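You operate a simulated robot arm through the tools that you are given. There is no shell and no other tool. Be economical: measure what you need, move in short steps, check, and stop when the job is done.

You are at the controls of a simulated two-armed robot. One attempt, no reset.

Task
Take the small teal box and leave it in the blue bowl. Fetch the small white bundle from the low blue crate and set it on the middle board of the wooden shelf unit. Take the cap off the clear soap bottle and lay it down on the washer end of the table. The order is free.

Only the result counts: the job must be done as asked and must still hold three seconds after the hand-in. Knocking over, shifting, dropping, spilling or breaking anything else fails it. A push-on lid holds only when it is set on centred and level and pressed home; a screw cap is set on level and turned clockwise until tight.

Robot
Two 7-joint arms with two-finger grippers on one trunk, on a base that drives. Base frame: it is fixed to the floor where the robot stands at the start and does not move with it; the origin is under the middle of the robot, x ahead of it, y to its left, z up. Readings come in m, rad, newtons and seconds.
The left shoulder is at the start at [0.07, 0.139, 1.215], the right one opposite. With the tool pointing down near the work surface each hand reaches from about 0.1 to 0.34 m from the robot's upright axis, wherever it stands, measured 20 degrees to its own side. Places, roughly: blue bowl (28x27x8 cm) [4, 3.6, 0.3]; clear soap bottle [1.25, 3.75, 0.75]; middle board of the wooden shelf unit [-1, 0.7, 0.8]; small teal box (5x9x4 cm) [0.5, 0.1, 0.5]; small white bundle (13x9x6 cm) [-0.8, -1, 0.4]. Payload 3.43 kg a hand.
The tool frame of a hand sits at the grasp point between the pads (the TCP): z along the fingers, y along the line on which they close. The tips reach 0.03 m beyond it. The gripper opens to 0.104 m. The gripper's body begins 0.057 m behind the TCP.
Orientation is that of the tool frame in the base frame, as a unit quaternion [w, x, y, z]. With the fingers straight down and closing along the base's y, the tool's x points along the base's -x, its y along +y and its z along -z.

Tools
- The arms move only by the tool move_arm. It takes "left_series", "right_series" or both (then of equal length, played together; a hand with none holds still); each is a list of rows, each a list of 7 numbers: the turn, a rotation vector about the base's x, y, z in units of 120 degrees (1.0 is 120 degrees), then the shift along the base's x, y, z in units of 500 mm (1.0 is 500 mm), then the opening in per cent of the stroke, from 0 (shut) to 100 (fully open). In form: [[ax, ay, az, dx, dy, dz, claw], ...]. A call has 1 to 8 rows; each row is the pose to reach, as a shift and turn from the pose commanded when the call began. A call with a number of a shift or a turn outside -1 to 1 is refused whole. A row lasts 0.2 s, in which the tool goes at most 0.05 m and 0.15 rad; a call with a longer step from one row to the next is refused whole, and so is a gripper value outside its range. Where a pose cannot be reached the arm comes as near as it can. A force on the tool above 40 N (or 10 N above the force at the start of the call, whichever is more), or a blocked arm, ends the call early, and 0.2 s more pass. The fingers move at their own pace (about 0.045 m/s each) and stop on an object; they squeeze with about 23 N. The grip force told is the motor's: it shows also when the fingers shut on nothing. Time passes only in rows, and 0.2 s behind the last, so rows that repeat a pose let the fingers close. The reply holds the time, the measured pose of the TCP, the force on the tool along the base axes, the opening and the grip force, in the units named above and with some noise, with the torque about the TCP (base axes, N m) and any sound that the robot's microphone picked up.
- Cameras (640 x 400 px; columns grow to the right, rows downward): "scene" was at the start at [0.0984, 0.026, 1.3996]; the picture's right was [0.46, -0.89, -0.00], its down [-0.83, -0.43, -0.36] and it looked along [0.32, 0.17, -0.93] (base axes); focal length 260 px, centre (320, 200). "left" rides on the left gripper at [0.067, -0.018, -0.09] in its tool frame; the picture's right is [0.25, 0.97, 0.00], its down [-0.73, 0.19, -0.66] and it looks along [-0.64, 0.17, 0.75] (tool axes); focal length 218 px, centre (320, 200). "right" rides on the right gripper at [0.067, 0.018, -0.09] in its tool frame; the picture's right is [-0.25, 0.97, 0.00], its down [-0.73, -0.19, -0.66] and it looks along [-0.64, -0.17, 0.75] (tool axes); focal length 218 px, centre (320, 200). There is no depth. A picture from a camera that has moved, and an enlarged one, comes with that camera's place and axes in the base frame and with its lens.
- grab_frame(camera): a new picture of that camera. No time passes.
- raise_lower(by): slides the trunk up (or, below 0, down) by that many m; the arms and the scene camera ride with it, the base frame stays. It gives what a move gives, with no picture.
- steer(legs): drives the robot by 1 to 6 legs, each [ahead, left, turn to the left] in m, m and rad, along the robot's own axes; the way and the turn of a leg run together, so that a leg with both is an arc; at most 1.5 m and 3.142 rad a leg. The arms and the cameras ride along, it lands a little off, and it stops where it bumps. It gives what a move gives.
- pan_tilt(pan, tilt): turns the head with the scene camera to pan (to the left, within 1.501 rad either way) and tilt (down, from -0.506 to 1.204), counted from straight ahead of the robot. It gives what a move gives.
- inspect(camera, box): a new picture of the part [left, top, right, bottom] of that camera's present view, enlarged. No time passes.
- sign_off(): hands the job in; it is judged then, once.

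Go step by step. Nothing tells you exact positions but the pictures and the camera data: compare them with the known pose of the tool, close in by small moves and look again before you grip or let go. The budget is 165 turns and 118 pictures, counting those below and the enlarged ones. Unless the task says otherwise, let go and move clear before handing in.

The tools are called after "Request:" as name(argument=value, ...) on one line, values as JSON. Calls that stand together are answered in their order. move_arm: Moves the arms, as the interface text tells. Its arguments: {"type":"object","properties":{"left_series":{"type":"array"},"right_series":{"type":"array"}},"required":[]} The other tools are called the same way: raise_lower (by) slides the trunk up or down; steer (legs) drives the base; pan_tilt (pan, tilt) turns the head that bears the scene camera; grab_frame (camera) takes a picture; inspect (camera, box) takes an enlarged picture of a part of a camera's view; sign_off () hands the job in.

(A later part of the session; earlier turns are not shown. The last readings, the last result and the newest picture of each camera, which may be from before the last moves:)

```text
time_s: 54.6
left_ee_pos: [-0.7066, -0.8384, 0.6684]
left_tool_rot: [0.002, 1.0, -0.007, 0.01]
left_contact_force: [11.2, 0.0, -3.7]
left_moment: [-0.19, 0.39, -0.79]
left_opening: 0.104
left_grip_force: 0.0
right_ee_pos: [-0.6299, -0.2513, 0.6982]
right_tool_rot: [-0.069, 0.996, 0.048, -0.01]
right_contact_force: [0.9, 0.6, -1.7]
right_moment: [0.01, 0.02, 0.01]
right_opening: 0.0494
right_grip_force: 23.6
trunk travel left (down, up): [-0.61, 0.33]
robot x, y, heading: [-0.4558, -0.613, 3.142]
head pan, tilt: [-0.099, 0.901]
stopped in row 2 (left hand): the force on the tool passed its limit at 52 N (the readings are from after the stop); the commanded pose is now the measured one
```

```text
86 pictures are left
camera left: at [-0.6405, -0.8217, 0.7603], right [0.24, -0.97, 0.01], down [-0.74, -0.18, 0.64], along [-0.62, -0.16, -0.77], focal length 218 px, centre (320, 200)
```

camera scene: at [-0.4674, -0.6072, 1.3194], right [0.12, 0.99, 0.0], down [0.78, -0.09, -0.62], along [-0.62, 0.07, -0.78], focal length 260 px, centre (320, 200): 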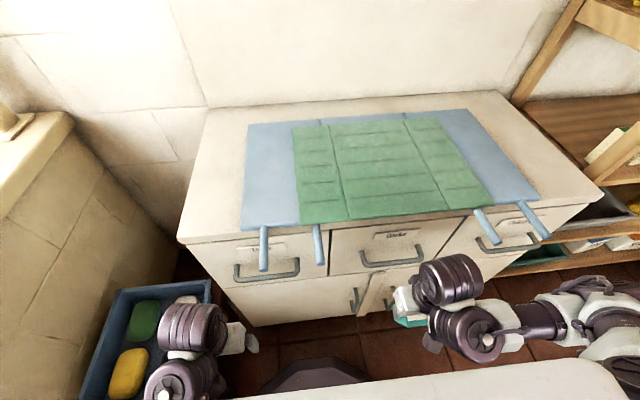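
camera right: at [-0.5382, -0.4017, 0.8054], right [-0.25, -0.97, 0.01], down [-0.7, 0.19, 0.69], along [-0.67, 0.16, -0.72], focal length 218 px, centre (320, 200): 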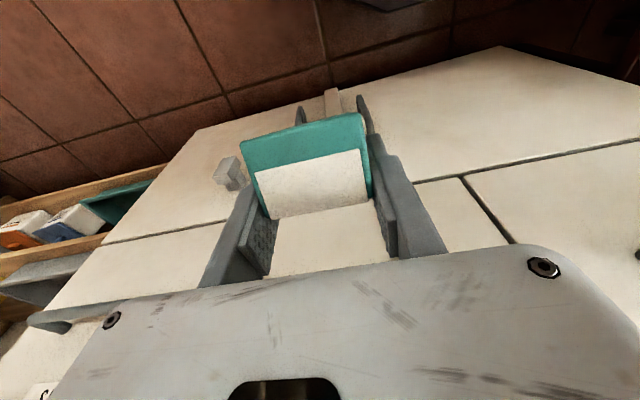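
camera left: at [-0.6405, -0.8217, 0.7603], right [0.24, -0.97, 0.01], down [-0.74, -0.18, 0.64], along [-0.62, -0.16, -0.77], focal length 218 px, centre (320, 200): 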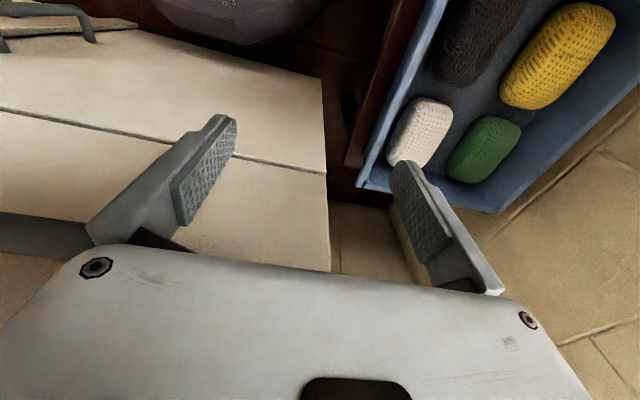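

The hand grazed the dresser: triangulating puts its front at x≈-0.74, ending at y≈-0.84. I'll swing the hand around it via +x.

Request:
move_arm(left_series=[[0, 0, 0, 0.08, 0, 0, 100], [0, 0, 0, 0.12, -0.06, 0, 100], [0, 0, 0, 0.12, -0.14, 0, 100], [0, 0, 0, 0.12, -0.22, 0, 100], [0, 0, 0, 0.1, -0.3, 0, 100], [0, 0, 0, 0.04, -0.36, 0, 100], [0, 0, 0, -0.03, -0.37, 0, 100], [0, 0, 0, -0.08, -0.37, 0, 100]])

Request:
grab_frame(camera="left")

Request:
pan_tilt(pan=0.9, tilt=1.1)

Request:
grab_frame(camera="scene")

```text
time_s: 56.4
left_ee_pos: [-0.7393, -1.0115, 0.6525]
left_tool_rot: [0.005, 1.0, -0.007, 0.008]
left_contact_force: [-0.1, -0.7, -0.3]
left_moment: [0.02, -0.05, 0.0]
left_opening: 0.1042
left_grip_force: 0.1
left hand out of reach, approached as far as the arm can: row 5, 6, 7, 8
right_ee_pos: [-0.6328, -0.2496, 0.6985]
right_tool_rot: [-0.068, 0.997, 0.046, -0.01]
right_contact_force: [-0.2, 0.4, -2.2]
right_moment: [-0.01, 0.0, 0.01]
right_opening: 0.0495
right_grip_force: 22.9
trunk travel left (down, up): [-0.61, 0.33]
robot x, y, heading: [-0.4579, -0.6099, 3.142]
head pan, tilt: [-0.099, 0.901]
```

```text
85 pictures are left
camera left: at [-0.6732, -0.9947, 0.744], right [0.24, -0.97, 0.01], down [-0.74, -0.18, 0.65], along [-0.62, -0.16, -0.76], focal length 218 px, centre (320, 200)
```

left: 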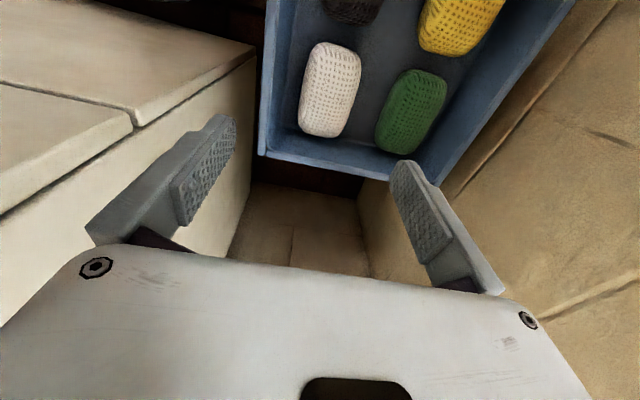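

```text
time_s: 57.7
left_ee_pos: [-0.7389, -1.0112, 0.6541]
left_tool_rot: [0.004, 1.0, -0.006, 0.009]
left_contact_force: [0.1, 0.5, 0.6]
left_moment: [0.03, -0.01, 0.02]
left_opening: 0.1039
left_grip_force: 0.1
right_ee_pos: [-0.6334, -0.2511, 0.6962]
right_tool_rot: [-0.067, 0.997, 0.045, -0.01]
right_contact_force: [0.9, -0.7, -2.3]
right_moment: [0.01, 0.01, 0.01]
right_opening: 0.0495
right_grip_force: 22.7
trunk travel left (down, up): [-0.61, 0.33]
robot x, y, heading: [-0.457, -0.6176, 3.146]
head pan, tilt: [0.901, 1.1]
```

```text
84 pictures are left
camera scene: at [-0.549, -0.6526, 1.306], right [-0.78, 0.62, -0.01], down [0.55, 0.69, -0.46], along [-0.28, -0.36, -0.89], focal length 260 px, centre (320, 200)
```

scene: 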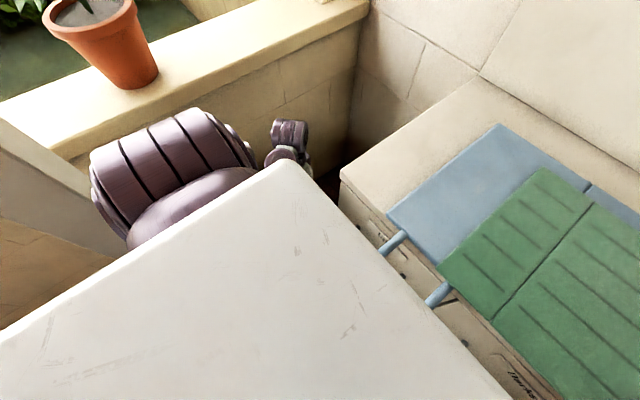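

The hand reaches over the crate. Bundle centre ≈(-0.753,-1.032); lowering the trunk, then refining.

Request:
raise_lower(by=-0.12)

Request:
move_arm(left_series=[[0, 0, 0.02, -0.012, -0.02, -0.03, 100], [0, 0, 0.04, -0.025, -0.04, -0.06, 100], [0, 0, 0.04, -0.025, -0.04, -0.06, 100]])

Request:
grab_frame(camera="left")

```text
time_s: 59.2
left_ee_pos: [-0.7432, -1.0147, 0.5282]
left_tool_rot: [0.001, 1.0, -0.006, 0.012]
left_contact_force: [-0.8, 0.9, -0.2]
left_moment: [0.02, -0.02, -0.01]
left_opening: 0.1041
left_grip_force: 0.1
right_ee_pos: [-0.6381, -0.2564, 0.5756]
right_tool_rot: [-0.068, 0.997, 0.045, -0.007]
right_contact_force: [-0.4, -0.3, -1.9]
right_moment: [0.02, -0.01, -0.01]
right_opening: 0.0499
right_grip_force: 22.8
trunk travel left (down, up): [-0.49, 0.45]
robot x, y, heading: [-0.4583, -0.6165, 3.143]
head pan, tilt: [0.901, 1.1]
```

```text
time_s: 60.0
left_ee_pos: [-0.7537, -1.0354, 0.4993]
left_tool_rot: [0.0, 0.999, 0.035, 0.012]
left_contact_force: [-0.2, 0.3, 0.7]
left_moment: [0.02, 0.0, 0.0]
left_opening: 0.1041
left_grip_force: 0.1
right_ee_pos: [-0.6371, -0.2578, 0.5764]
right_tool_rot: [-0.067, 0.997, 0.044, -0.009]
right_contact_force: [-0.3, -0.6, -1.9]
right_moment: [-0.07, 0.01, -0.01]
right_opening: 0.0496
right_grip_force: 22.8
trunk travel left (down, up): [-0.49, 0.45]
robot x, y, heading: [-0.458, -0.6119, 3.139]
head pan, tilt: [0.901, 1.1]
```

```text
83 pictures are left
camera left: at [-0.6896, -1.0112, 0.5906], right [0.32, -0.95, 0.01], down [-0.73, -0.24, 0.64], along [-0.6, -0.21, -0.77], focal length 218 px, centre (320, 200)
```

left: 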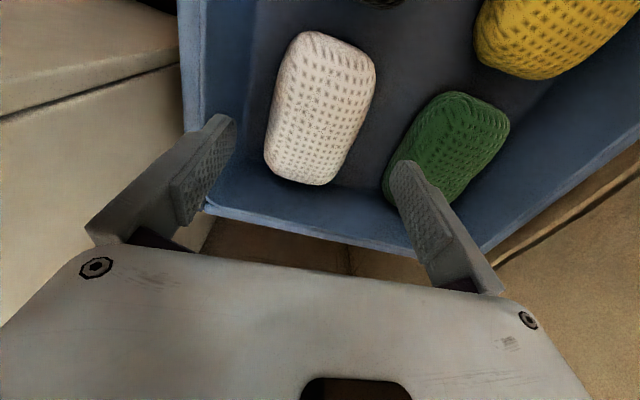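

Good alignment: bundle centre ≈(-0.755,-1.027), gaps fine on both sides. Descending and closing.

Request:
move_arm(left_series=[[0, 0, 0.015, 0, 0.016, -0.05, 100], [0, 0, 0.015, 0, 0.016, -0.1, 100], [0, 0, 0.015, 0, 0.016, -0.14, 100], [0, 0, 0.015, 0, 0.016, -0.16, 100], [0, 0, 0.015, 0, 0.016, -0.16, 100]])

Request:
grab_frame(camera="left")

```text
time_s: 61.2
left_ee_pos: [-0.7541, -1.0261, 0.42]
left_tool_rot: [0.0, 0.999, 0.052, 0.012]
left_contact_force: [0.2, -0.6, -0.3]
left_moment: [-0.04, 0.01, 0.0]
left_opening: 0.104
left_grip_force: 0.1
right_ee_pos: [-0.6381, -0.2571, 0.578]
right_tool_rot: [-0.067, 0.997, 0.044, -0.009]
right_contact_force: [-0.3, 0.6, -2.2]
right_moment: [0.0, -0.06, 0.02]
right_opening: 0.0496
right_grip_force: 23.1
trunk travel left (down, up): [-0.49, 0.45]
robot x, y, heading: [-0.4582, -0.6129, 3.139]
head pan, tilt: [0.901, 1.1]
```

```text
82 pictures are left
camera left: at [-0.6903, -1.0024, 0.5105], right [0.35, -0.94, 0.01], down [-0.72, -0.26, 0.64], along [-0.6, -0.23, -0.77], focal length 218 px, centre (320, 200)
```

left: 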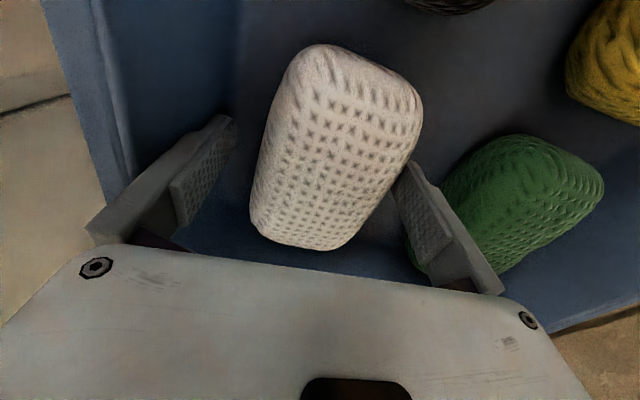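

Request:
move_arm(left_series=[[0, 0, 0, 0, -0.008, -0.01, 100], [0, 0, 0, 0, -0.008, -0.016, 100], [0, 0, 0, 0, -0.008, -0.016, 70], [0, 0, 0, 0, -0.008, -0.016, 40], [0, 0, 0, 0, -0.008, -0.016, 40], [0, 0, 0, 0, -0.008, -0.016, 40]])

Request:
grab_frame(camera="left")

```text
time_s: 62.6
left_ee_pos: [-0.7544, -1.0306, 0.413]
left_tool_rot: [0.0, 0.999, 0.052, 0.011]
left_contact_force: [-0.1, -0.5, 0.1]
left_moment: [-0.01, -0.02, -0.01]
left_opening: 0.0788
left_grip_force: 22.9
right_ee_pos: [-0.6373, -0.2575, 0.5788]
right_tool_rot: [-0.067, 0.997, 0.045, -0.009]
right_contact_force: [0.7, -0.6, -1.8]
right_moment: [-0.04, -0.02, -0.01]
right_opening: 0.0497
right_grip_force: 23.2
trunk travel left (down, up): [-0.49, 0.45]
robot x, y, heading: [-0.4587, -0.6163, 3.143]
head pan, tilt: [0.901, 1.1]
```

```text
81 pictures are left
camera left: at [-0.691, -1.0067, 0.5031], right [0.35, -0.94, 0.01], down [-0.72, -0.26, 0.64], along [-0.6, -0.23, -0.77], focal length 218 px, centre (320, 200)
```

left: 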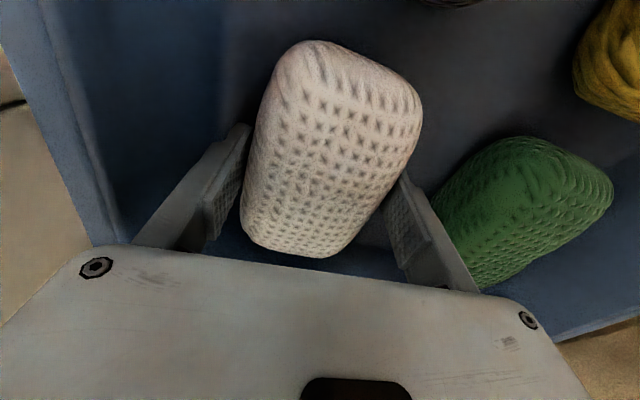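

Bundle gripped. Lifting it clear and bringing the hand back around the dresser corner.

Request:
move_arm(left_series=[[0, 0, 0, 0, 0, 0.05, 40], [0, 0, 0, 0, 0, 0.13, 40], [0, 0, 0, 0, 0, 0.21, 40], [0, 0, 0, 0, 0, 0.29, 40], [0, 0, 0, 0.06, 0.01, 0.36, 40], [0, 0, 0, 0.14, 0.03, 0.38, 40], [0, 0, 0, 0.22, 0.06, 0.38, 40], [0, 0, 0, 0.28, 0.12, 0.38, 40]])

Request:
grab_frame(camera="left")

```text
time_s: 64.4
left_ee_pos: [-0.6539, -0.9934, 0.5433]
left_tool_rot: [0.002, 0.999, 0.051, 0.011]
left_contact_force: [0.5, -0.6, -0.9]
left_moment: [0.0, -0.04, 0.07]
left_opening: 0.0792
left_grip_force: 22.7
left hand out of reach, approached as far as the arm can: row 4, 5, 6, 7, 8
right_ee_pos: [-0.6382, -0.2571, 0.5777]
right_tool_rot: [-0.067, 0.997, 0.045, -0.008]
right_contact_force: [0.0, 0.7, -1.7]
right_moment: [-0.01, 0.01, 0.03]
right_opening: 0.0497
right_grip_force: 22.7
trunk travel left (down, up): [-0.49, 0.45]
robot x, y, heading: [-0.4612, -0.6185, 3.136]
head pan, tilt: [0.901, 1.1]
```

```text
80 pictures are left
camera left: at [-0.5902, -0.9678, 0.6352], right [0.35, -0.94, 0.01], down [-0.72, -0.26, 0.64], along [-0.6, -0.23, -0.77], focal length 218 px, centre (320, 200)
```

left: 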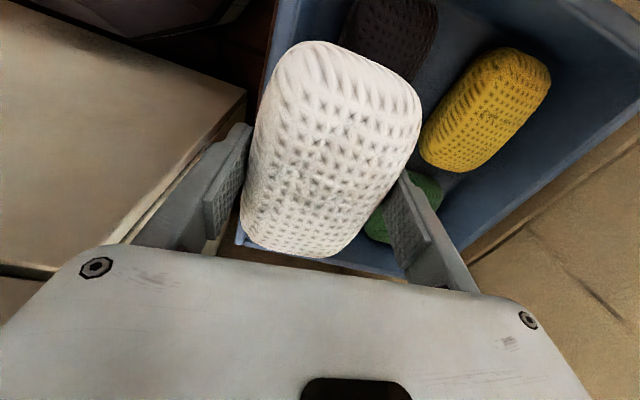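

Request:
move_arm(left_series=[[0, 0, 0, 0.05, 0.06, 0.03, 40], [0, 0, 0, 0.1, 0.12, 0.06, 40], [0, 0, 0, 0.12, 0.19, 0.09, 40], [0, 0, 0, 0.12, 0.26, 0.12, 40], [0, 0, 0, 0.12, 0.32, 0.12, 40], [0, 0, 0, 0.12, 0.36, 0.12, 40]])

Request:
steer(legs=[[-0.3, 0, 0]])

Request:
pan_tilt(pan=-0.7, tilt=0.55)

Request:
grab_frame(camera="scene")

```text
time_s: 65.2
left_ee_pos: [-0.6293, -0.984, 0.5851]
left_tool_rot: [0.085, 0.996, 0.019, -0.01]
left_contact_force: [-0.6, -0.3, -0.4]
left_moment: [0.01, -0.01, -0.01]
left_opening: 0.0792
left_grip_force: 22.3
left hand out of reach, approached as far as the arm can: row 1, 2, 3, 4
right_ee_pos: [-0.6389, -0.2578, 0.5794]
right_tool_rot: [-0.071, 0.996, 0.046, -0.012]
right_contact_force: [0.0, -0.2, -1.6]
right_moment: [-0.03, 0.0, -0.01]
right_opening: 0.0498
right_grip_force: 22.8
trunk travel left (down, up): [-0.49, 0.45]
robot x, y, heading: [-0.4601, -0.6141, 3.14]
head pan, tilt: [0.901, 1.1]
stopped in row 4 (left hand): the arm was blocked; the commanded pose is now the measured one
```

```text
time_s: 66.9
left_ee_pos: [-0.4117, -0.9795, 0.5843]
left_tool_rot: [0.089, 0.996, -0.006, -0.019]
left_contact_force: [-8.7, 3.7, -2.1]
left_moment: [-0.42, -0.94, -0.19]
left_opening: 0.0773
left_grip_force: 23.0
right_ee_pos: [-0.4135, -0.2562, 0.5811]
right_tool_rot: [-0.069, 0.996, 0.047, -0.013]
right_contact_force: [-0.6, 0.3, -2.3]
right_moment: [-0.02, 0.02, -0.01]
right_opening: 0.0496
right_grip_force: 22.6
trunk travel left (down, up): [-0.49, 0.45]
robot x, y, heading: [-0.2294, -0.6141, -3.144]
head pan, tilt: [0.901, 1.1]
stopped in leg 1: the force on the tool passed its limit at 138 N (the readings are from after the stop); the commanded pose is now the measured one
```

```text
time_s: 68.5
left_ee_pos: [-0.4106, -0.9801, 0.5841]
left_tool_rot: [0.089, 0.996, -0.005, -0.018]
left_contact_force: [-17.6, -1.5, 3.1]
left_moment: [0.04, -1.97, -0.63]
left_opening: 0.0767
left_grip_force: 23.3
right_ee_pos: [-0.4127, -0.2571, 0.5787]
right_tool_rot: [-0.069, 0.997, 0.046, -0.011]
right_contact_force: [-0.2, 0.4, -1.1]
right_moment: [-0.01, 0.02, 0.0]
right_opening: 0.0497
right_grip_force: 22.5
trunk travel left (down, up): [-0.49, 0.45]
robot x, y, heading: [-0.2354, -0.6155, -3.134]
head pan, tilt: [-0.7, 0.55]
```

```text
79 pictures are left
camera scene: at [-0.3588, -0.5532, 1.2277], right [0.64, 0.77, 0.0], down [0.41, -0.34, -0.85], along [-0.65, 0.55, -0.53], focal length 260 px, centre (320, 200)
```

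scene: 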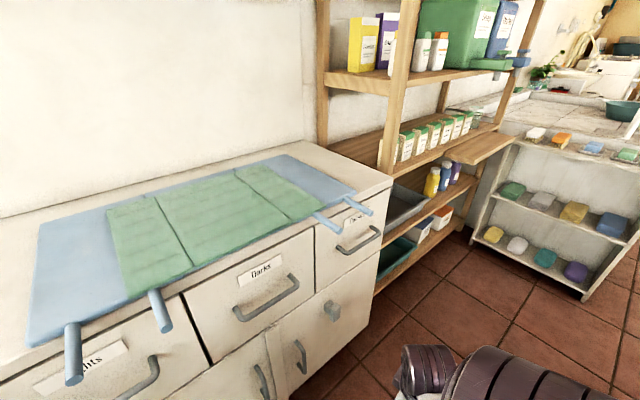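

I chained too eagerly: the left hand, still out at the crate, met the pillar. Moving forward a bit to relieve it and checking the hold.

Request:
steer(legs=[[0.1, 0, 0]])

Request:
grab_frame(camera="left")

Request:
pan_tilt(pan=1.3, tilt=0.8)

Request:
grab_frame(camera="scene")

```text
time_s: 69.7
left_ee_pos: [-0.5102, -0.9798, 0.5837]
left_tool_rot: [0.089, 0.996, -0.004, -0.018]
left_contact_force: [-1.5, 0.2, -1.1]
left_moment: [-0.01, -0.04, 0.02]
left_opening: 0.077
left_grip_force: 23.2
right_ee_pos: [-0.5108, -0.2563, 0.5789]
right_tool_rot: [-0.069, 0.996, 0.046, -0.012]
right_contact_force: [-0.2, 0.1, -2.0]
right_moment: [-0.02, -0.03, 0.01]
right_opening: 0.0495
right_grip_force: 23.5
trunk travel left (down, up): [-0.49, 0.45]
robot x, y, heading: [-0.3315, -0.6168, -3.144]
head pan, tilt: [-0.7, 0.55]
```

```text
78 pictures are left
camera left: at [-0.439, -0.9475, 0.6675], right [0.25, -0.96, 0.16], down [-0.71, -0.06, 0.71], along [-0.66, -0.29, -0.69], focal length 218 px, centre (320, 200)
```

left: 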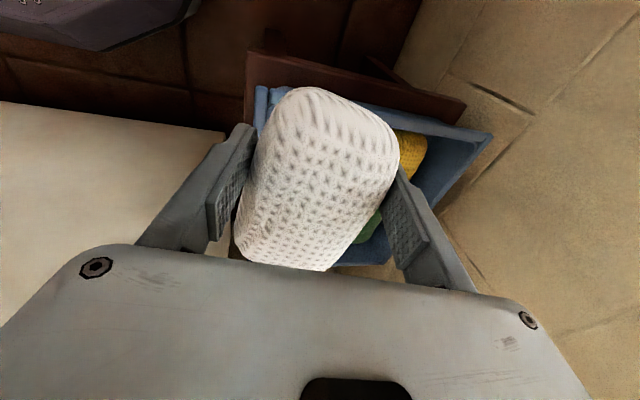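

```text
time_s: 71.6
left_ee_pos: [-0.5088, -0.9803, 0.5843]
left_tool_rot: [0.089, 0.996, -0.004, -0.018]
left_contact_force: [-0.1, -0.2, -1.3]
left_moment: [-0.02, -0.03, 0.02]
left_opening: 0.077
left_grip_force: 22.5
right_ee_pos: [-0.51, -0.2557, 0.5792]
right_tool_rot: [-0.069, 0.996, 0.045, -0.013]
right_contact_force: [-0.1, 0.3, -2.7]
right_moment: [-0.02, 0.0, -0.01]
right_opening: 0.0497
right_grip_force: 23.1
trunk travel left (down, up): [-0.49, 0.45]
robot x, y, heading: [-0.3301, -0.6162, -3.141]
head pan, tilt: [1.3, 0.799]
```

```text
77 pictures are left
camera scene: at [-0.4083, -0.6887, 1.2072], right [-0.96, 0.27, -0.01], down [0.19, 0.69, -0.7], along [-0.18, -0.67, -0.72], focal length 260 px, centre (320, 200)
```

scene: 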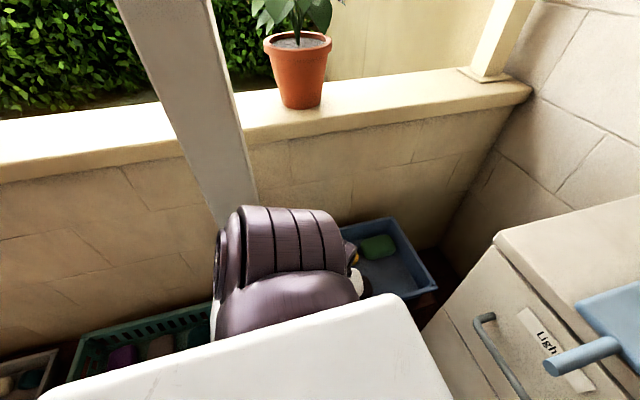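

Bundle still held, crate in place. Move sideways (+y) along, away from pillar and dresser, then raise the trunk.

Request:
steer(legs=[[0, -0.4, 0], [-0.1, -0.3, 0]])

Request:
raise_lower(by=0.4)

Request:
pan_tilt(pan=-0.6, tilt=0.45)

Request:
grab_frame(camera="scene")

```text
time_s: 75.8
left_ee_pos: [-0.4069, -0.2783, 0.5857]
left_tool_rot: [0.089, 0.996, -0.002, -0.018]
left_contact_force: [0.1, -0.1, -0.9]
left_moment: [0.0, -0.01, 0.02]
left_opening: 0.0767
left_grip_force: 22.8
right_ee_pos: [-0.4127, 0.4452, 0.5796]
right_tool_rot: [-0.068, 0.996, 0.049, -0.013]
right_contact_force: [0.1, 0.2, -2.5]
right_moment: [0.0, -0.01, 0.01]
right_opening: 0.0496
right_grip_force: 23.0
trunk travel left (down, up): [-0.49, 0.45]
robot x, y, heading: [-0.2319, 0.0898, -3.135]
head pan, tilt: [1.3, 0.799]
```

```text
time_s: 79.7
left_ee_pos: [-0.4052, -0.2789, 0.9841]
left_tool_rot: [0.087, 0.996, -0.001, -0.021]
left_contact_force: [-0.3, -0.4, -1.4]
left_moment: [0.0, -0.01, -0.02]
left_opening: 0.0765
left_grip_force: 22.8
right_ee_pos: [-0.4113, 0.4441, 0.9822]
right_tool_rot: [-0.071, 0.996, 0.049, -0.014]
right_contact_force: [-0.3, 0.3, -2.1]
right_moment: [-0.01, -0.01, 0.01]
right_opening: 0.0494
right_grip_force: 23.1
trunk travel left (down, up): [-0.89, 0.05]
robot x, y, heading: [-0.2282, 0.0867, -3.135]
head pan, tilt: [1.3, 0.799]
```

```text
time_s: 81.5
left_ee_pos: [-0.4048, -0.2805, 0.9851]
left_tool_rot: [0.087, 0.996, -0.001, -0.02]
left_contact_force: [-0.1, 0.1, -1.2]
left_moment: [-0.02, -0.01, 0.0]
left_opening: 0.0764
left_grip_force: 23.1
right_ee_pos: [-0.4104, 0.4426, 0.9812]
right_tool_rot: [-0.071, 0.996, 0.049, -0.015]
right_contact_force: [-0.5, 0.6, -1.0]
right_moment: [-0.02, 0.01, 0.0]
right_opening: 0.0498
right_grip_force: 23.2
trunk travel left (down, up): [-0.89, 0.05]
robot x, y, heading: [-0.2312, 0.0876, -3.133]
head pan, tilt: [-0.6, 0.45]
```

```text
76 pictures are left
camera scene: at [-0.3578, 0.1388, 1.6377], right [0.56, 0.83, 0.0], down [0.36, -0.24, -0.9], along [-0.75, 0.5, -0.44], focal length 260 px, centre (320, 200)
```

scene: 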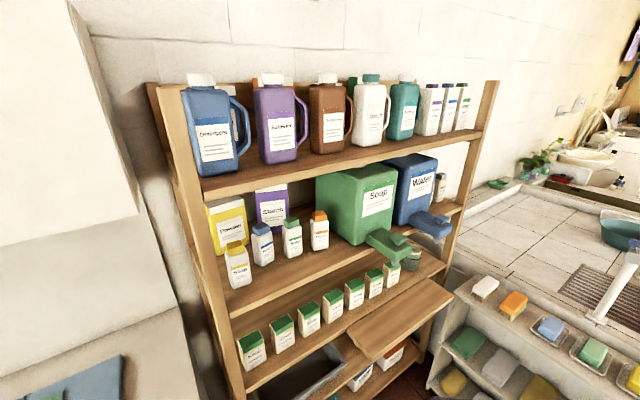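

Request:
inspect(camera="scene", box=[200, 200, 480, 375])

```text
2.29 times, centred on (340, 288) of scene
camera zoom: at [-0.3578, 0.1388, 1.6377], right [0.56, 0.83, 0.0], down [0.36, -0.24, -0.9], along [-0.75, 0.5, -0.44], focal length 593 px, centre (274, 0)
```

zoom: 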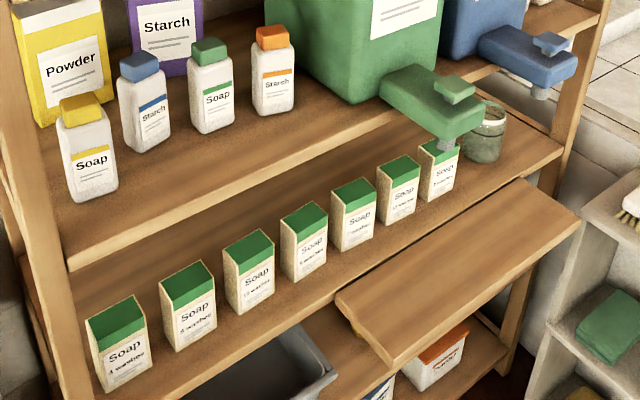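

The middle board (z≈0.77) has a row of soap cartons near its front and a pull-out leaf; free room is behind the cartons. I'll move in front of it for a level look.

Request:
steer(legs=[[0, -0.5, 0]])

Request:
raise_lower(by=-0.45)

Request:
pan_tilt(pan=0.0, tilt=0.4)

Request:
grab_frame(camera="scene")

```text
time_s: 84.5
left_ee_pos: [-0.4079, 0.2242, 0.9838]
left_tool_rot: [0.087, 0.996, 0.001, -0.02]
left_contact_force: [-0.4, -0.6, -0.7]
left_moment: [0.01, -0.03, -0.03]
left_opening: 0.0766
left_grip_force: 23.2
right_ee_pos: [-0.4163, 0.9487, 0.9817]
right_tool_rot: [-0.072, 0.996, 0.05, -0.015]
right_contact_force: [0.5, -0.7, -0.8]
right_moment: [0.0, -0.01, 0.02]
right_opening: 0.0497
right_grip_force: 23.1
trunk travel left (down, up): [-0.89, 0.05]
robot x, y, heading: [-0.2342, 0.5962, -3.13]
head pan, tilt: [-0.6, 0.45]
```

```text
refused: -0.45 is not a number from -0.4 to 0.4
```

```text
time_s: 85.5
left_ee_pos: [-0.4081, 0.226, 0.9834]
left_tool_rot: [0.087, 0.996, 0.001, -0.02]
left_contact_force: [-0.2, -1.0, -1.4]
left_moment: [0.02, 0.03, -0.05]
left_opening: 0.0761
left_grip_force: 22.7
right_ee_pos: [-0.4151, 0.9496, 0.982]
right_tool_rot: [-0.07, 0.996, 0.05, -0.015]
right_contact_force: [-1.0, -0.1, -2.1]
right_moment: [-0.02, 0.01, 0.0]
right_opening: 0.0496
right_grip_force: 22.7
trunk travel left (down, up): [-0.89, 0.05]
robot x, y, heading: [-0.2338, 0.5957, -3.137]
head pan, tilt: [0.0, 0.4]
```

```text
74 pictures are left
camera scene: at [-0.3787, 0.5926, 1.6424], right [-0.01, 1.0, 0.0], down [0.39, 0.0, -0.92], along [-0.92, -0.01, -0.39], focal length 260 px, centre (320, 200)
```

scene: 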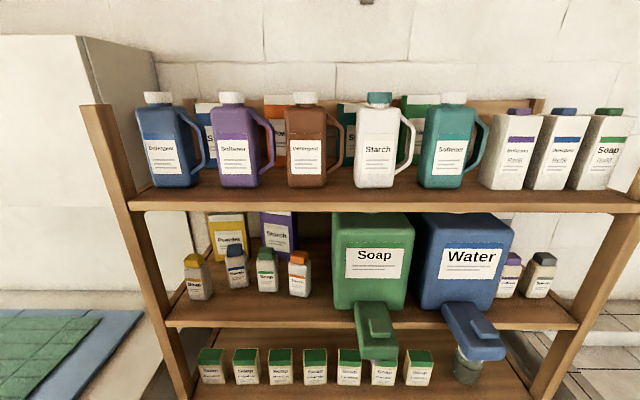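

Request:
raise_lower(by=-0.4)

Request:
grab_frame(camera="scene")

Request:
inspect(camera="scene", box=[180, 120, 500, 320])

```text
time_s: 89.3
left_ee_pos: [-0.41, 0.2267, 0.5849]
left_tool_rot: [0.089, 0.996, 0.0, -0.017]
left_contact_force: [0.1, 0.6, -0.6]
left_moment: [0.01, -0.04, -0.03]
left_opening: 0.0757
left_grip_force: 23.2
right_ee_pos: [-0.4189, 0.9509, 0.5793]
right_tool_rot: [-0.069, 0.996, 0.051, -0.014]
right_contact_force: [0.4, 0.1, -1.9]
right_moment: [-0.01, -0.02, 0.02]
right_opening: 0.0495
right_grip_force: 22.9
trunk travel left (down, up): [-0.49, 0.45]
robot x, y, heading: [-0.2344, 0.593, -3.136]
head pan, tilt: [0.0, 0.4]
```

```text
73 pictures are left
camera scene: at [-0.3836, 0.596, 1.2415], right [-0.01, 1.0, 0.0], down [0.39, 0.0, -0.92], along [-0.92, -0.01, -0.39], focal length 260 px, centre (320, 200)
```

scene: 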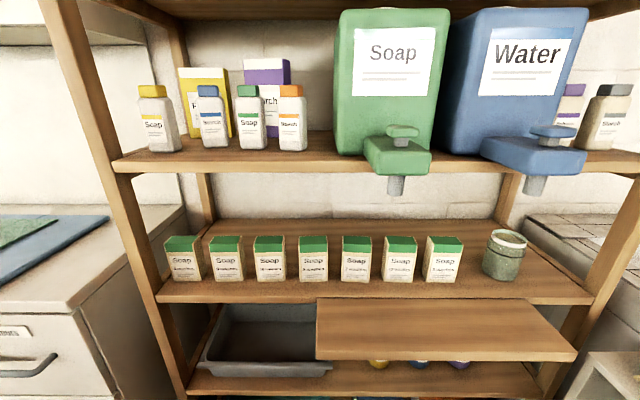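

```text
2.00 times, centred on (340, 220) of scene
camera zoom: at [-0.3836, 0.596, 1.2415], right [-0.01, 1.0, 0.0], down [0.39, 0.0, -0.92], along [-0.92, -0.01, -0.39], focal length 519 px, centre (280, 160)
```

zoom: 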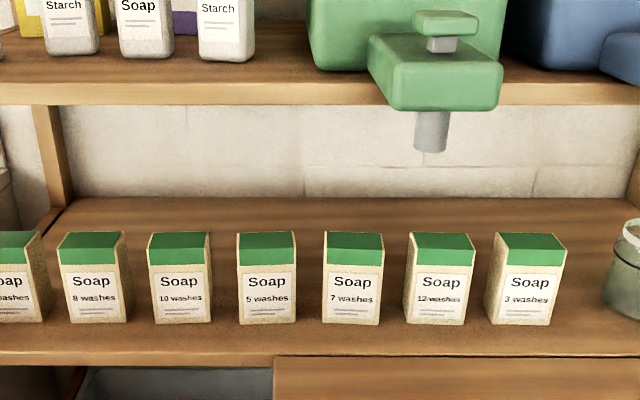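

Board top z≈0.80, carton tops ≈0.91, next board underside ≈1.10; lots of free depth behind the cartons. The bundle needs a slanted grip to go in flat, so I'll regrasp it on the tiled bench. First raise and turn around.

Request:
raise_lower(by=0.4)

Request:
steer(legs=[[0.02, 0.25, 0], [0, 0, -3.14]])

Request:
pan_tilt(pan=0.2, tilt=0.9)

Request:
grab_frame(camera="scene")

```text
time_s: 93.2
left_ee_pos: [-0.4079, 0.2257, 0.9846]
left_tool_rot: [0.087, 0.996, 0.001, -0.02]
left_contact_force: [-0.8, 0.2, -0.2]
left_moment: [0.01, -0.02, 0.01]
left_opening: 0.0763
left_grip_force: 22.7
right_ee_pos: [-0.4163, 0.9491, 0.9824]
right_tool_rot: [-0.071, 0.996, 0.051, -0.016]
right_contact_force: [-2.0, 0.1, -1.9]
right_moment: [0.01, -0.02, 0.0]
right_opening: 0.0498
right_grip_force: 22.8
trunk travel left (down, up): [-0.89, 0.05]
robot x, y, heading: [-0.2338, 0.594, -3.128]
head pan, tilt: [0.0, 0.4]
```

```text
time_s: 102.3
left_ee_pos: [-0.0773, 0.7165, 0.9841]
left_tool_rot: [0.02, -0.001, 0.996, 0.087]
left_contact_force: [-1.0, -0.3, -1.3]
left_moment: [-0.01, -0.01, 0.01]
left_opening: 0.0756
left_grip_force: 23.4
right_ee_pos: [-0.0692, -0.0081, 0.9824]
right_tool_rot: [0.015, -0.052, 0.996, -0.072]
right_contact_force: [0.1, 0.0, -2.3]
right_moment: [0.03, 0.01, -0.04]
right_opening: 0.0491
right_grip_force: 22.8
trunk travel left (down, up): [-0.89, 0.05]
robot x, y, heading: [-0.2521, 0.3492, 0.009]
head pan, tilt: [0.0, 0.4]
```

```text
time_s: 103.3
left_ee_pos: [-0.0788, 0.7157, 0.9841]
left_tool_rot: [0.02, 0.0, 0.996, 0.087]
left_contact_force: [0.7, 0.1, -0.8]
left_moment: [0.01, 0.03, 0.0]
left_opening: 0.0758
left_grip_force: 22.9
right_ee_pos: [-0.069, -0.008, 0.9814]
right_tool_rot: [0.015, -0.051, 0.996, -0.071]
right_contact_force: [-0.4, 0.5, -2.2]
right_moment: [-0.01, -0.01, 0.02]
right_opening: 0.0497
right_grip_force: 23.5
trunk travel left (down, up): [-0.89, 0.05]
robot x, y, heading: [-0.2499, 0.3491, 0.011]
head pan, tilt: [0.201, 0.901]
```

```text
71 pictures are left
camera scene: at [-0.1286, 0.3639, 1.5995], right [0.21, -0.98, 0.0], down [-0.77, -0.16, -0.62], along [0.61, 0.13, -0.78], focal length 260 px, centre (320, 200)
```

scene: 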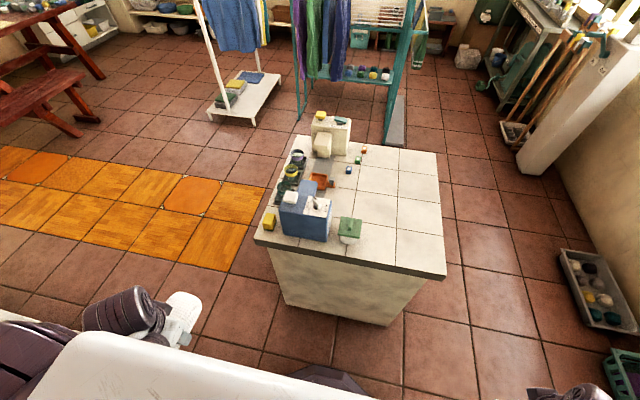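

Bench corner area (x 0.3–0.45, y 0.03–0.3) is free. Driving there to set the bundle down for a regrasp.

Request:
steer(legs=[[0, -0.27, 0], [0.22, 0, -0.01]])

Request:
move_arm(left_series=[[0, 0.03, 0, 0.06, -0.06, -0.02, 30], [0, 0.06, 0, 0.13, -0.12, -0.04, 30], [0, 0.08, 0, 0.2, -0.18, -0.06, 30], [0, 0.08, 0, 0.27, -0.25, -0.08, 30], [0, 0.08, 0, 0.34, -0.32, -0.1, 30], [0, 0.08, 0, 0.4, -0.4, -0.1, 30], [0, 0.08, 0, 0.42, -0.48, -0.1, 30], [0, 0.08, 0, 0.42, -0.56, -0.1, 30]])

Request:
grab_frame(camera="left")

```text
time_s: 106.5
left_ee_pos: [0.1509, 0.4543, 0.9846]
left_tool_rot: [0.02, 0.003, 0.996, 0.086]
left_contact_force: [0.5, -0.2, -2.0]
left_moment: [0.03, 0.03, -0.04]
left_opening: 0.0756
left_grip_force: 23.2
right_ee_pos: [0.1538, -0.2689, 0.9814]
right_tool_rot: [0.015, -0.048, 0.996, -0.071]
right_contact_force: [0.0, 0.0, -2.2]
right_moment: [0.02, 0.02, 0.01]
right_opening: 0.0496
right_grip_force: 23.4
trunk travel left (down, up): [-0.89, 0.05]
robot x, y, heading: [-0.0249, 0.0839, 0.004]
head pan, tilt: [0.201, 0.901]
```

```text
refused: row 4 steps farther than a row can; nothing moved
```

```text
70 pictures are left
camera left: at [0.0803, 0.4222, 1.0671], right [-0.25, 0.95, 0.16], down [0.7, 0.07, 0.71], along [0.67, 0.29, -0.69], focal length 218 px, centre (320, 200)
```

left: 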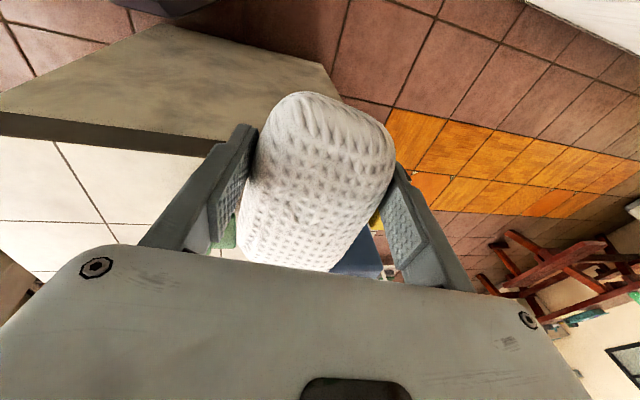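

Request:
move_arm(left_series=[[-0.02, 0.005, 0, 0.02, -0.09, 0, 30], [-0.04, 0.01, 0, 0.04, -0.18, 0, 30], [-0.06, 0.015, 0, 0.06, -0.27, 0, 30], [-0.082, 0.019, 0, 0.1, -0.35, 0, 30], [-0.082, 0.019, 0, 0.16, -0.42, 0, 30], [-0.082, 0.019, 0, 0.22, -0.49, 0, 30], [-0.082, 0.019, 0, 0.28, -0.56, 0, 30], [-0.082, 0.019, 0, 0.36, -0.6, 0, 30]])

Request:
grab_frame(camera="left")

```text
time_s: 107.5
left_ee_pos: [0.1898, 0.3677, 0.9757]
left_tool_rot: [-0.008, 0.044, 0.993, 0.108]
left_contact_force: [0.4, -0.2, -0.5]
left_moment: [0.0, 0.05, 0.04]
left_opening: 0.0755
left_grip_force: 22.8
left hand out of reach, approached as far as the arm can: row 1, 2, 3, 4, 5
right_ee_pos: [0.1553, -0.2698, 0.9819]
right_tool_rot: [0.014, -0.048, 0.996, -0.071]
right_contact_force: [0.6, 0.2, -2.1]
right_moment: [-0.01, 0.01, 0.0]
right_opening: 0.0494
right_grip_force: 22.5
trunk travel left (down, up): [-0.89, 0.05]
robot x, y, heading: [-0.0259, 0.0884, 0.002]
head pan, tilt: [0.201, 0.901]
stopped in row 5 (left hand): the arm was blocked; the commanded pose is now the measured one
```

```text
69 pictures are left
camera left: at [0.1215, 0.3376, 1.0608], right [-0.17, 0.96, 0.21], down [0.75, -0.02, 0.66], along [0.64, 0.27, -0.72], focal length 218 px, centre (320, 200)
```

left: 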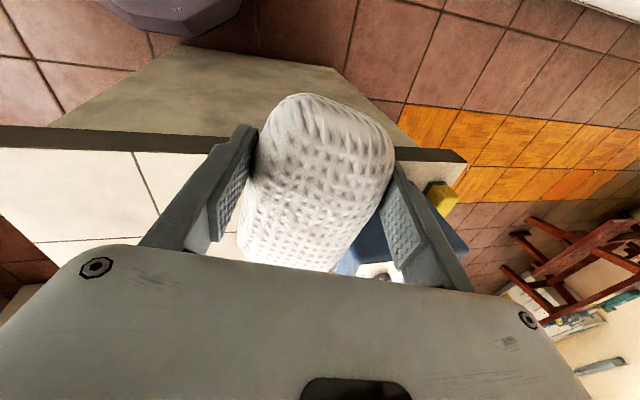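

Request:
move_arm(left_series=[[0, 0, 0, 0.05, -0.04, -0.02, 30], [0, 0, 0, 0.1, -0.1, -0.04, 30], [-0.02, 0, 0, 0.13, -0.18, -0.06, 30], [-0.05, 0, 0, 0.16, -0.26, -0.08, 30], [-0.08, 0, 0, 0.19, -0.34, -0.1, 30], [-0.1, 0, 0, 0.22, -0.4, -0.12, 30]])

```text
time_s: 108.0
left_ee_pos: [0.2143, 0.4074, 0.9729]
left_tool_rot: [-0.015, 0.069, 0.978, 0.196]
left_contact_force: [0.5, 0.2, -0.8]
left_moment: [-0.01, 0.03, 0.03]
left_opening: 0.0755
left_grip_force: 22.7
left hand out of reach, approached as far as the arm can: row 2
right_ee_pos: [0.1571, -0.269, 0.9811]
right_tool_rot: [0.014, -0.049, 0.996, -0.072]
right_contact_force: [-0.1, 0.4, -1.8]
right_moment: [-0.01, -0.01, -0.01]
right_opening: 0.0493
right_grip_force: 23.1
trunk travel left (down, up): [-0.89, 0.05]
robot x, y, heading: [-0.022, 0.0849, 0.002]
head pan, tilt: [0.201, 0.901]
stopped in row 2 (left hand): the arm was blocked; the commanded pose is now the measured one
```

Request:
pan_tilt(pan=0.9, tilt=1.0)

Request:
grab_frame(camera="scene")

```text
time_s: 109.1
left_ee_pos: [0.2127, 0.4062, 0.9734]
left_tool_rot: [-0.013, 0.068, 0.978, 0.195]
left_contact_force: [-0.1, -0.4, -0.4]
left_moment: [0.04, 0.04, 0.03]
left_opening: 0.0755
left_grip_force: 22.9
right_ee_pos: [0.1548, -0.2683, 0.9808]
right_tool_rot: [0.014, -0.047, 0.996, -0.07]
right_contact_force: [-1.2, 0.4, -2.1]
right_moment: [0.05, -0.01, 0.05]
right_opening: 0.0494
right_grip_force: 23.1
trunk travel left (down, up): [-0.89, 0.05]
robot x, y, heading: [-0.0212, 0.09, -0.0]
head pan, tilt: [0.901, 1.0]
```

```text
68 pictures are left
camera scene: at [0.0682, 0.142, 1.5921], right [0.79, -0.62, 0.0], down [-0.52, -0.66, -0.54], along [0.33, 0.42, -0.84], focal length 260 px, centre (320, 200)
```

scene: 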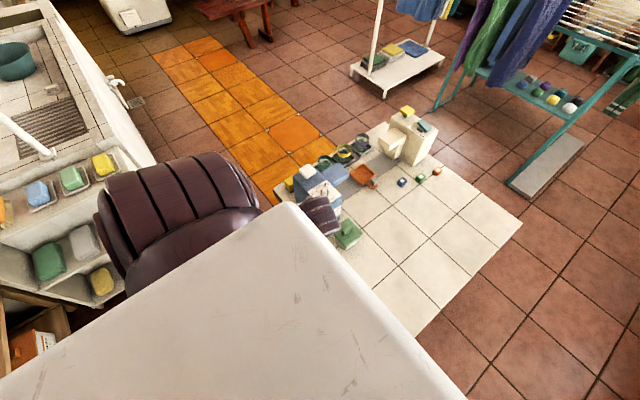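

The arm is folded too tight at this height. I'll back off to free air and unfold it to the roomier starting posture.

Request:
steer(legs=[[-0.25, 0, 0]])

Request:
move_arm(left_series=[[0, 0, 0, 0.02, 0.0, -0.08, 30], [-0.03, 0, 0, 0.05, 0.0, -0.15, 30], [-0.06, 0, 0, 0.08, -0.02, -0.22, 30], [-0.09, 0, 0, 0.1, -0.06, -0.28, 30], [-0.12, 0, 0, 0.1, -0.12, -0.32, 30], [-0.15, 0, 0, 0.1, -0.18, -0.34, 30], [-0.17, 0, 0, 0.1, -0.25, -0.34, 30], [-0.18, 0, 0, 0.1, -0.32, -0.34, 30]])

```text
time_s: 110.9
left_ee_pos: [-0.0399, 0.4065, 0.9739]
left_tool_rot: [-0.013, 0.067, 0.978, 0.195]
left_contact_force: [-0.1, 0.8, -0.8]
left_moment: [0.02, 0.03, -0.01]
left_opening: 0.0754
left_grip_force: 22.4
right_ee_pos: [-0.0962, -0.2699, 0.9824]
right_tool_rot: [0.013, -0.048, 0.996, -0.07]
right_contact_force: [0.1, 0.2, -1.9]
right_moment: [0.0, 0.01, 0.01]
right_opening: 0.0493
right_grip_force: 23.1
trunk travel left (down, up): [-0.89, 0.05]
robot x, y, heading: [-0.2729, 0.0859, 0.007]
head pan, tilt: [0.901, 1.0]
```

```text
time_s: 112.7
left_ee_pos: [0.0085, 0.2449, 0.8015]
left_tool_rot: [0.0, 0.069, 0.998, 0.009]
left_contact_force: [0.0, -0.2, -0.8]
left_moment: [0.01, 0.0, 0.02]
left_opening: 0.0753
left_grip_force: 22.6
right_ee_pos: [-0.0959, -0.2701, 0.9821]
right_tool_rot: [0.015, -0.048, 0.996, -0.071]
right_contact_force: [0.0, 0.1, -1.6]
right_moment: [0.02, 0.01, 0.01]
right_opening: 0.0497
right_grip_force: 23.6
trunk travel left (down, up): [-0.89, 0.05]
robot x, y, heading: [-0.277, 0.0828, 0.007]
head pan, tilt: [0.901, 1.0]
```

Request:
raise_lower(by=0.04)

Request:
move_arm(left_series=[[0, 0, 0.033, 0.03, -0.06, 0, 30], [0, 0, 0.066, 0.06, -0.12, 0, 30], [0, 0, 0.066, 0.12, -0.16, 0, 30], [0, 0, 0.066, 0.16, -0.18, 0, 30]])

Request:
steer(legs=[[0.25, 0, 0]])

Request:
grab_frame(camera="left")

```text
time_s: 113.6
left_ee_pos: [0.0078, 0.2454, 0.8428]
left_tool_rot: [0.0, 0.069, 0.998, 0.009]
left_contact_force: [-0.6, -0.2, -0.1]
left_moment: [0.01, 0.03, 0.01]
left_opening: 0.0754
left_grip_force: 23.1
right_ee_pos: [-0.0963, -0.2695, 1.0224]
right_tool_rot: [0.015, -0.047, 0.996, -0.071]
right_contact_force: [-0.5, -0.1, -1.7]
right_moment: [0.05, -0.02, -0.03]
right_opening: 0.0497
right_grip_force: 23.0
trunk travel left (down, up): [-0.93, 0.01]
robot x, y, heading: [-0.2749, 0.0848, 0.003]
head pan, tilt: [0.901, 1.0]
```

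```text
time_s: 114.6
left_ee_pos: [0.0894, 0.155, 0.843]
left_tool_rot: [-0.001, -0.001, 1.0, 0.009]
left_contact_force: [0.3, -0.4, -1.3]
left_moment: [0.03, 0.05, 0.01]
left_opening: 0.0751
left_grip_force: 23.3
right_ee_pos: [-0.0954, -0.2697, 1.0201]
right_tool_rot: [0.014, -0.048, 0.996, -0.071]
right_contact_force: [0.2, 0.3, -2.2]
right_moment: [0.02, 0.04, -0.02]
right_opening: 0.0497
right_grip_force: 23.3
trunk travel left (down, up): [-0.93, 0.01]
robot x, y, heading: [-0.275, 0.0843, 0.006]
head pan, tilt: [0.901, 1.0]
```

```text
time_s: 116.4
left_ee_pos: [0.341, 0.1582, 0.8435]
left_tool_rot: [-0.001, -0.003, 1.0, 0.009]
left_contact_force: [1.1, 0.4, 0.1]
left_moment: [0.04, 0.06, 0.02]
left_opening: 0.0762
left_grip_force: 23.4
right_ee_pos: [0.1569, -0.2691, 1.0218]
right_tool_rot: [0.014, -0.05, 0.996, -0.071]
right_contact_force: [-0.1, 0.1, -2.2]
right_moment: [-0.01, 0.0, -0.01]
right_opening: 0.0496
right_grip_force: 22.5
trunk travel left (down, up): [-0.93, 0.01]
robot x, y, heading: [-0.0262, 0.093, 0.006]
head pan, tilt: [0.901, 1.0]
```

```text
67 pictures are left
camera left: at [0.2747, 0.1391, 0.9329], right [-0.26, 0.97, 0.02], down [0.73, 0.18, 0.66], along [0.63, 0.18, -0.75], focal length 218 px, centre (320, 200)
```

left: 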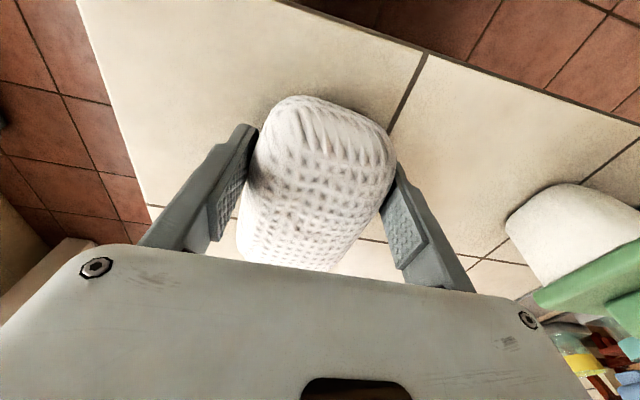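

Over the bench. Move forward 5 cm and lower gently until it rests.

Request:
move_arm(left_series=[[0, 0, 0, 0.06, 0, -0.01, 30], [0, 0, 0, 0.12, 0, -0.03, 30], [0, 0, 0, 0.12, 0, -0.07, 30], [0, 0, 0, 0.12, 0, -0.1, 30], [0, 0, 0, 0.12, 0, -0.12, 30], [0, 0, 0, 0.12, 0, -0.13, 30]])

```text
time_s: 117.1
left_ee_pos: [0.3984, 0.1557, 0.8343]
left_tool_rot: [0.0, 0.003, 1.0, 0.008]
left_contact_force: [-13.9, -0.7, 31.1]
left_moment: [-0.56, 0.14, -0.45]
left_opening: 0.0761
left_grip_force: 23.2
right_ee_pos: [0.1538, -0.2679, 1.0245]
right_tool_rot: [0.016, -0.05, 0.996, -0.071]
right_contact_force: [0.2, 0.0, -1.4]
right_moment: [0.0, 0.03, 0.01]
right_opening: 0.0497
right_grip_force: 23.0
trunk travel left (down, up): [-0.93, 0.01]
robot x, y, heading: [-0.0249, 0.0871, 0.006]
head pan, tilt: [0.901, 1.0]
stopped in row 3 (left hand): the force on the tool passed its limit at 97 N (the readings are from after the stop); the commanded pose is now the measured one
```

The bench top is higher than I thought (≈0.80); the bundle is resting now. Easing up a few mm, then releasing.

Request:
move_arm(left_series=[[0, 0, 0, 0, 0, 0.008, 30], [0, 0, 0, 0, 0, 0.008, 85], [0, 0, 0, 0, 0, 0.008, 100], [0, 0, 0, 0, 0, 0.008, 100], [0, 0, 0, 0, 0, 0.06, 100], [0, 0, 0, -0.02, 0, 0.14, 100], [0, 0, 0, -0.06, 0, 0.22, 100]])

Request:
grab_frame(camera="left")

```text
time_s: 118.7
left_ee_pos: [0.369, 0.1579, 0.9433]
left_tool_rot: [-0.002, 0.003, 1.0, 0.009]
left_contact_force: [0.6, 0.5, -0.6]
left_moment: [0.0, -0.02, 0.01]
left_opening: 0.104
left_grip_force: 0.0
right_ee_pos: [0.1547, -0.2685, 1.0235]
right_tool_rot: [0.014, -0.05, 0.996, -0.071]
right_contact_force: [-0.1, -0.2, -1.8]
right_moment: [0.02, -0.02, -0.02]
right_opening: 0.0497
right_grip_force: 22.7
trunk travel left (down, up): [-0.93, 0.01]
robot x, y, heading: [-0.0243, 0.0884, 0.005]
head pan, tilt: [0.901, 1.0]
```

```text
66 pictures are left
camera left: at [0.3023, 0.1394, 1.0328], right [-0.25, 0.97, 0.02], down [0.73, 0.18, 0.66], along [0.63, 0.18, -0.75], focal length 218 px, centre (320, 200)
```

left: 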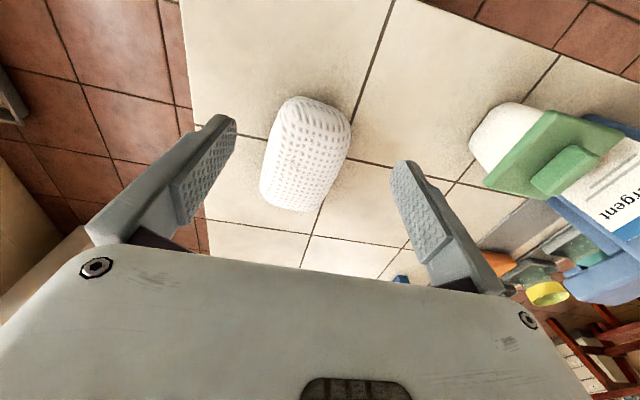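

The bundle is on the bench. To insert it behind the cartons I need a slanted grip with the wrist camera on top, so I'll try rolling the left hand around.

Request:
move_arm(left_series=[[0, 0, 0.07, -0.02, 0, 0.03, 100], [0, 0, 0.14, -0.04, 0, 0.06, 100], [0, 0, 0.21, -0.06, 0, 0.06, 100], [0, 0, 0.28, -0.08, 0, 0.06, 100], [0, 0, 0.35, -0.1, 0, 0.06, 100], [0, 0, 0.42, -0.1, 0, 0.06, 100], [0, 0, 0.49, -0.1, 0, 0.06, 100], [0, 0, 0.56, -0.1, 0, 0.06, 100]])

Request:
move_arm(left_series=[[0, 0, 0.07, 0, 0, 0, 100], [0, 0, 0.14, 0, 0, 0, 100], [0, 0, 0.21, 0, 0, 0, 100], [0, 0, 0.28, 0, 0, 0, 100], [0, 0, 0.35, 0, 0, 0, 100], [0, 0, 0.42, 0, 0, 0, 100], [0, 0, 0.49, 0, 0, 0, 100], [0, 0, 0.56, 0, 0, 0, 100]])

```text
time_s: 120.5
left_ee_pos: [0.3211, 0.1584, 0.9722]
left_tool_rot: [-0.007, -0.552, 0.834, 0.006]
left_contact_force: [0.0, -0.2, -0.5]
left_moment: [-0.04, 0.0, 0.0]
left_opening: 0.1042
left_grip_force: 0.0
right_ee_pos: [0.1574, -0.2675, 1.0217]
right_tool_rot: [0.014, -0.049, 0.996, -0.071]
right_contact_force: [-0.6, -0.3, -1.0]
right_moment: [0.01, -0.01, -0.02]
right_opening: 0.0497
right_grip_force: 23.0
trunk travel left (down, up): [-0.93, 0.01]
robot x, y, heading: [-0.0243, 0.0858, 0.006]
head pan, tilt: [0.901, 1.0]
```

```text
time_s: 122.3
left_ee_pos: [0.3207, 0.1577, 0.9723]
left_tool_rot: [0.009, 0.922, -0.388, -0.002]
left_contact_force: [1.0, 0.2, -0.2]
left_moment: [0.01, 0.02, -0.03]
left_opening: 0.1042
left_grip_force: 0.1
right_ee_pos: [0.1571, -0.2675, 1.022]
right_tool_rot: [0.014, -0.049, 0.996, -0.07]
right_contact_force: [-0.3, -0.5, -2.5]
right_moment: [0.0, -0.02, -0.04]
right_opening: 0.0493
right_grip_force: 22.9
trunk travel left (down, up): [-0.93, 0.01]
robot x, y, heading: [-0.024, 0.0866, 0.009]
head pan, tilt: [0.901, 1.0]
```

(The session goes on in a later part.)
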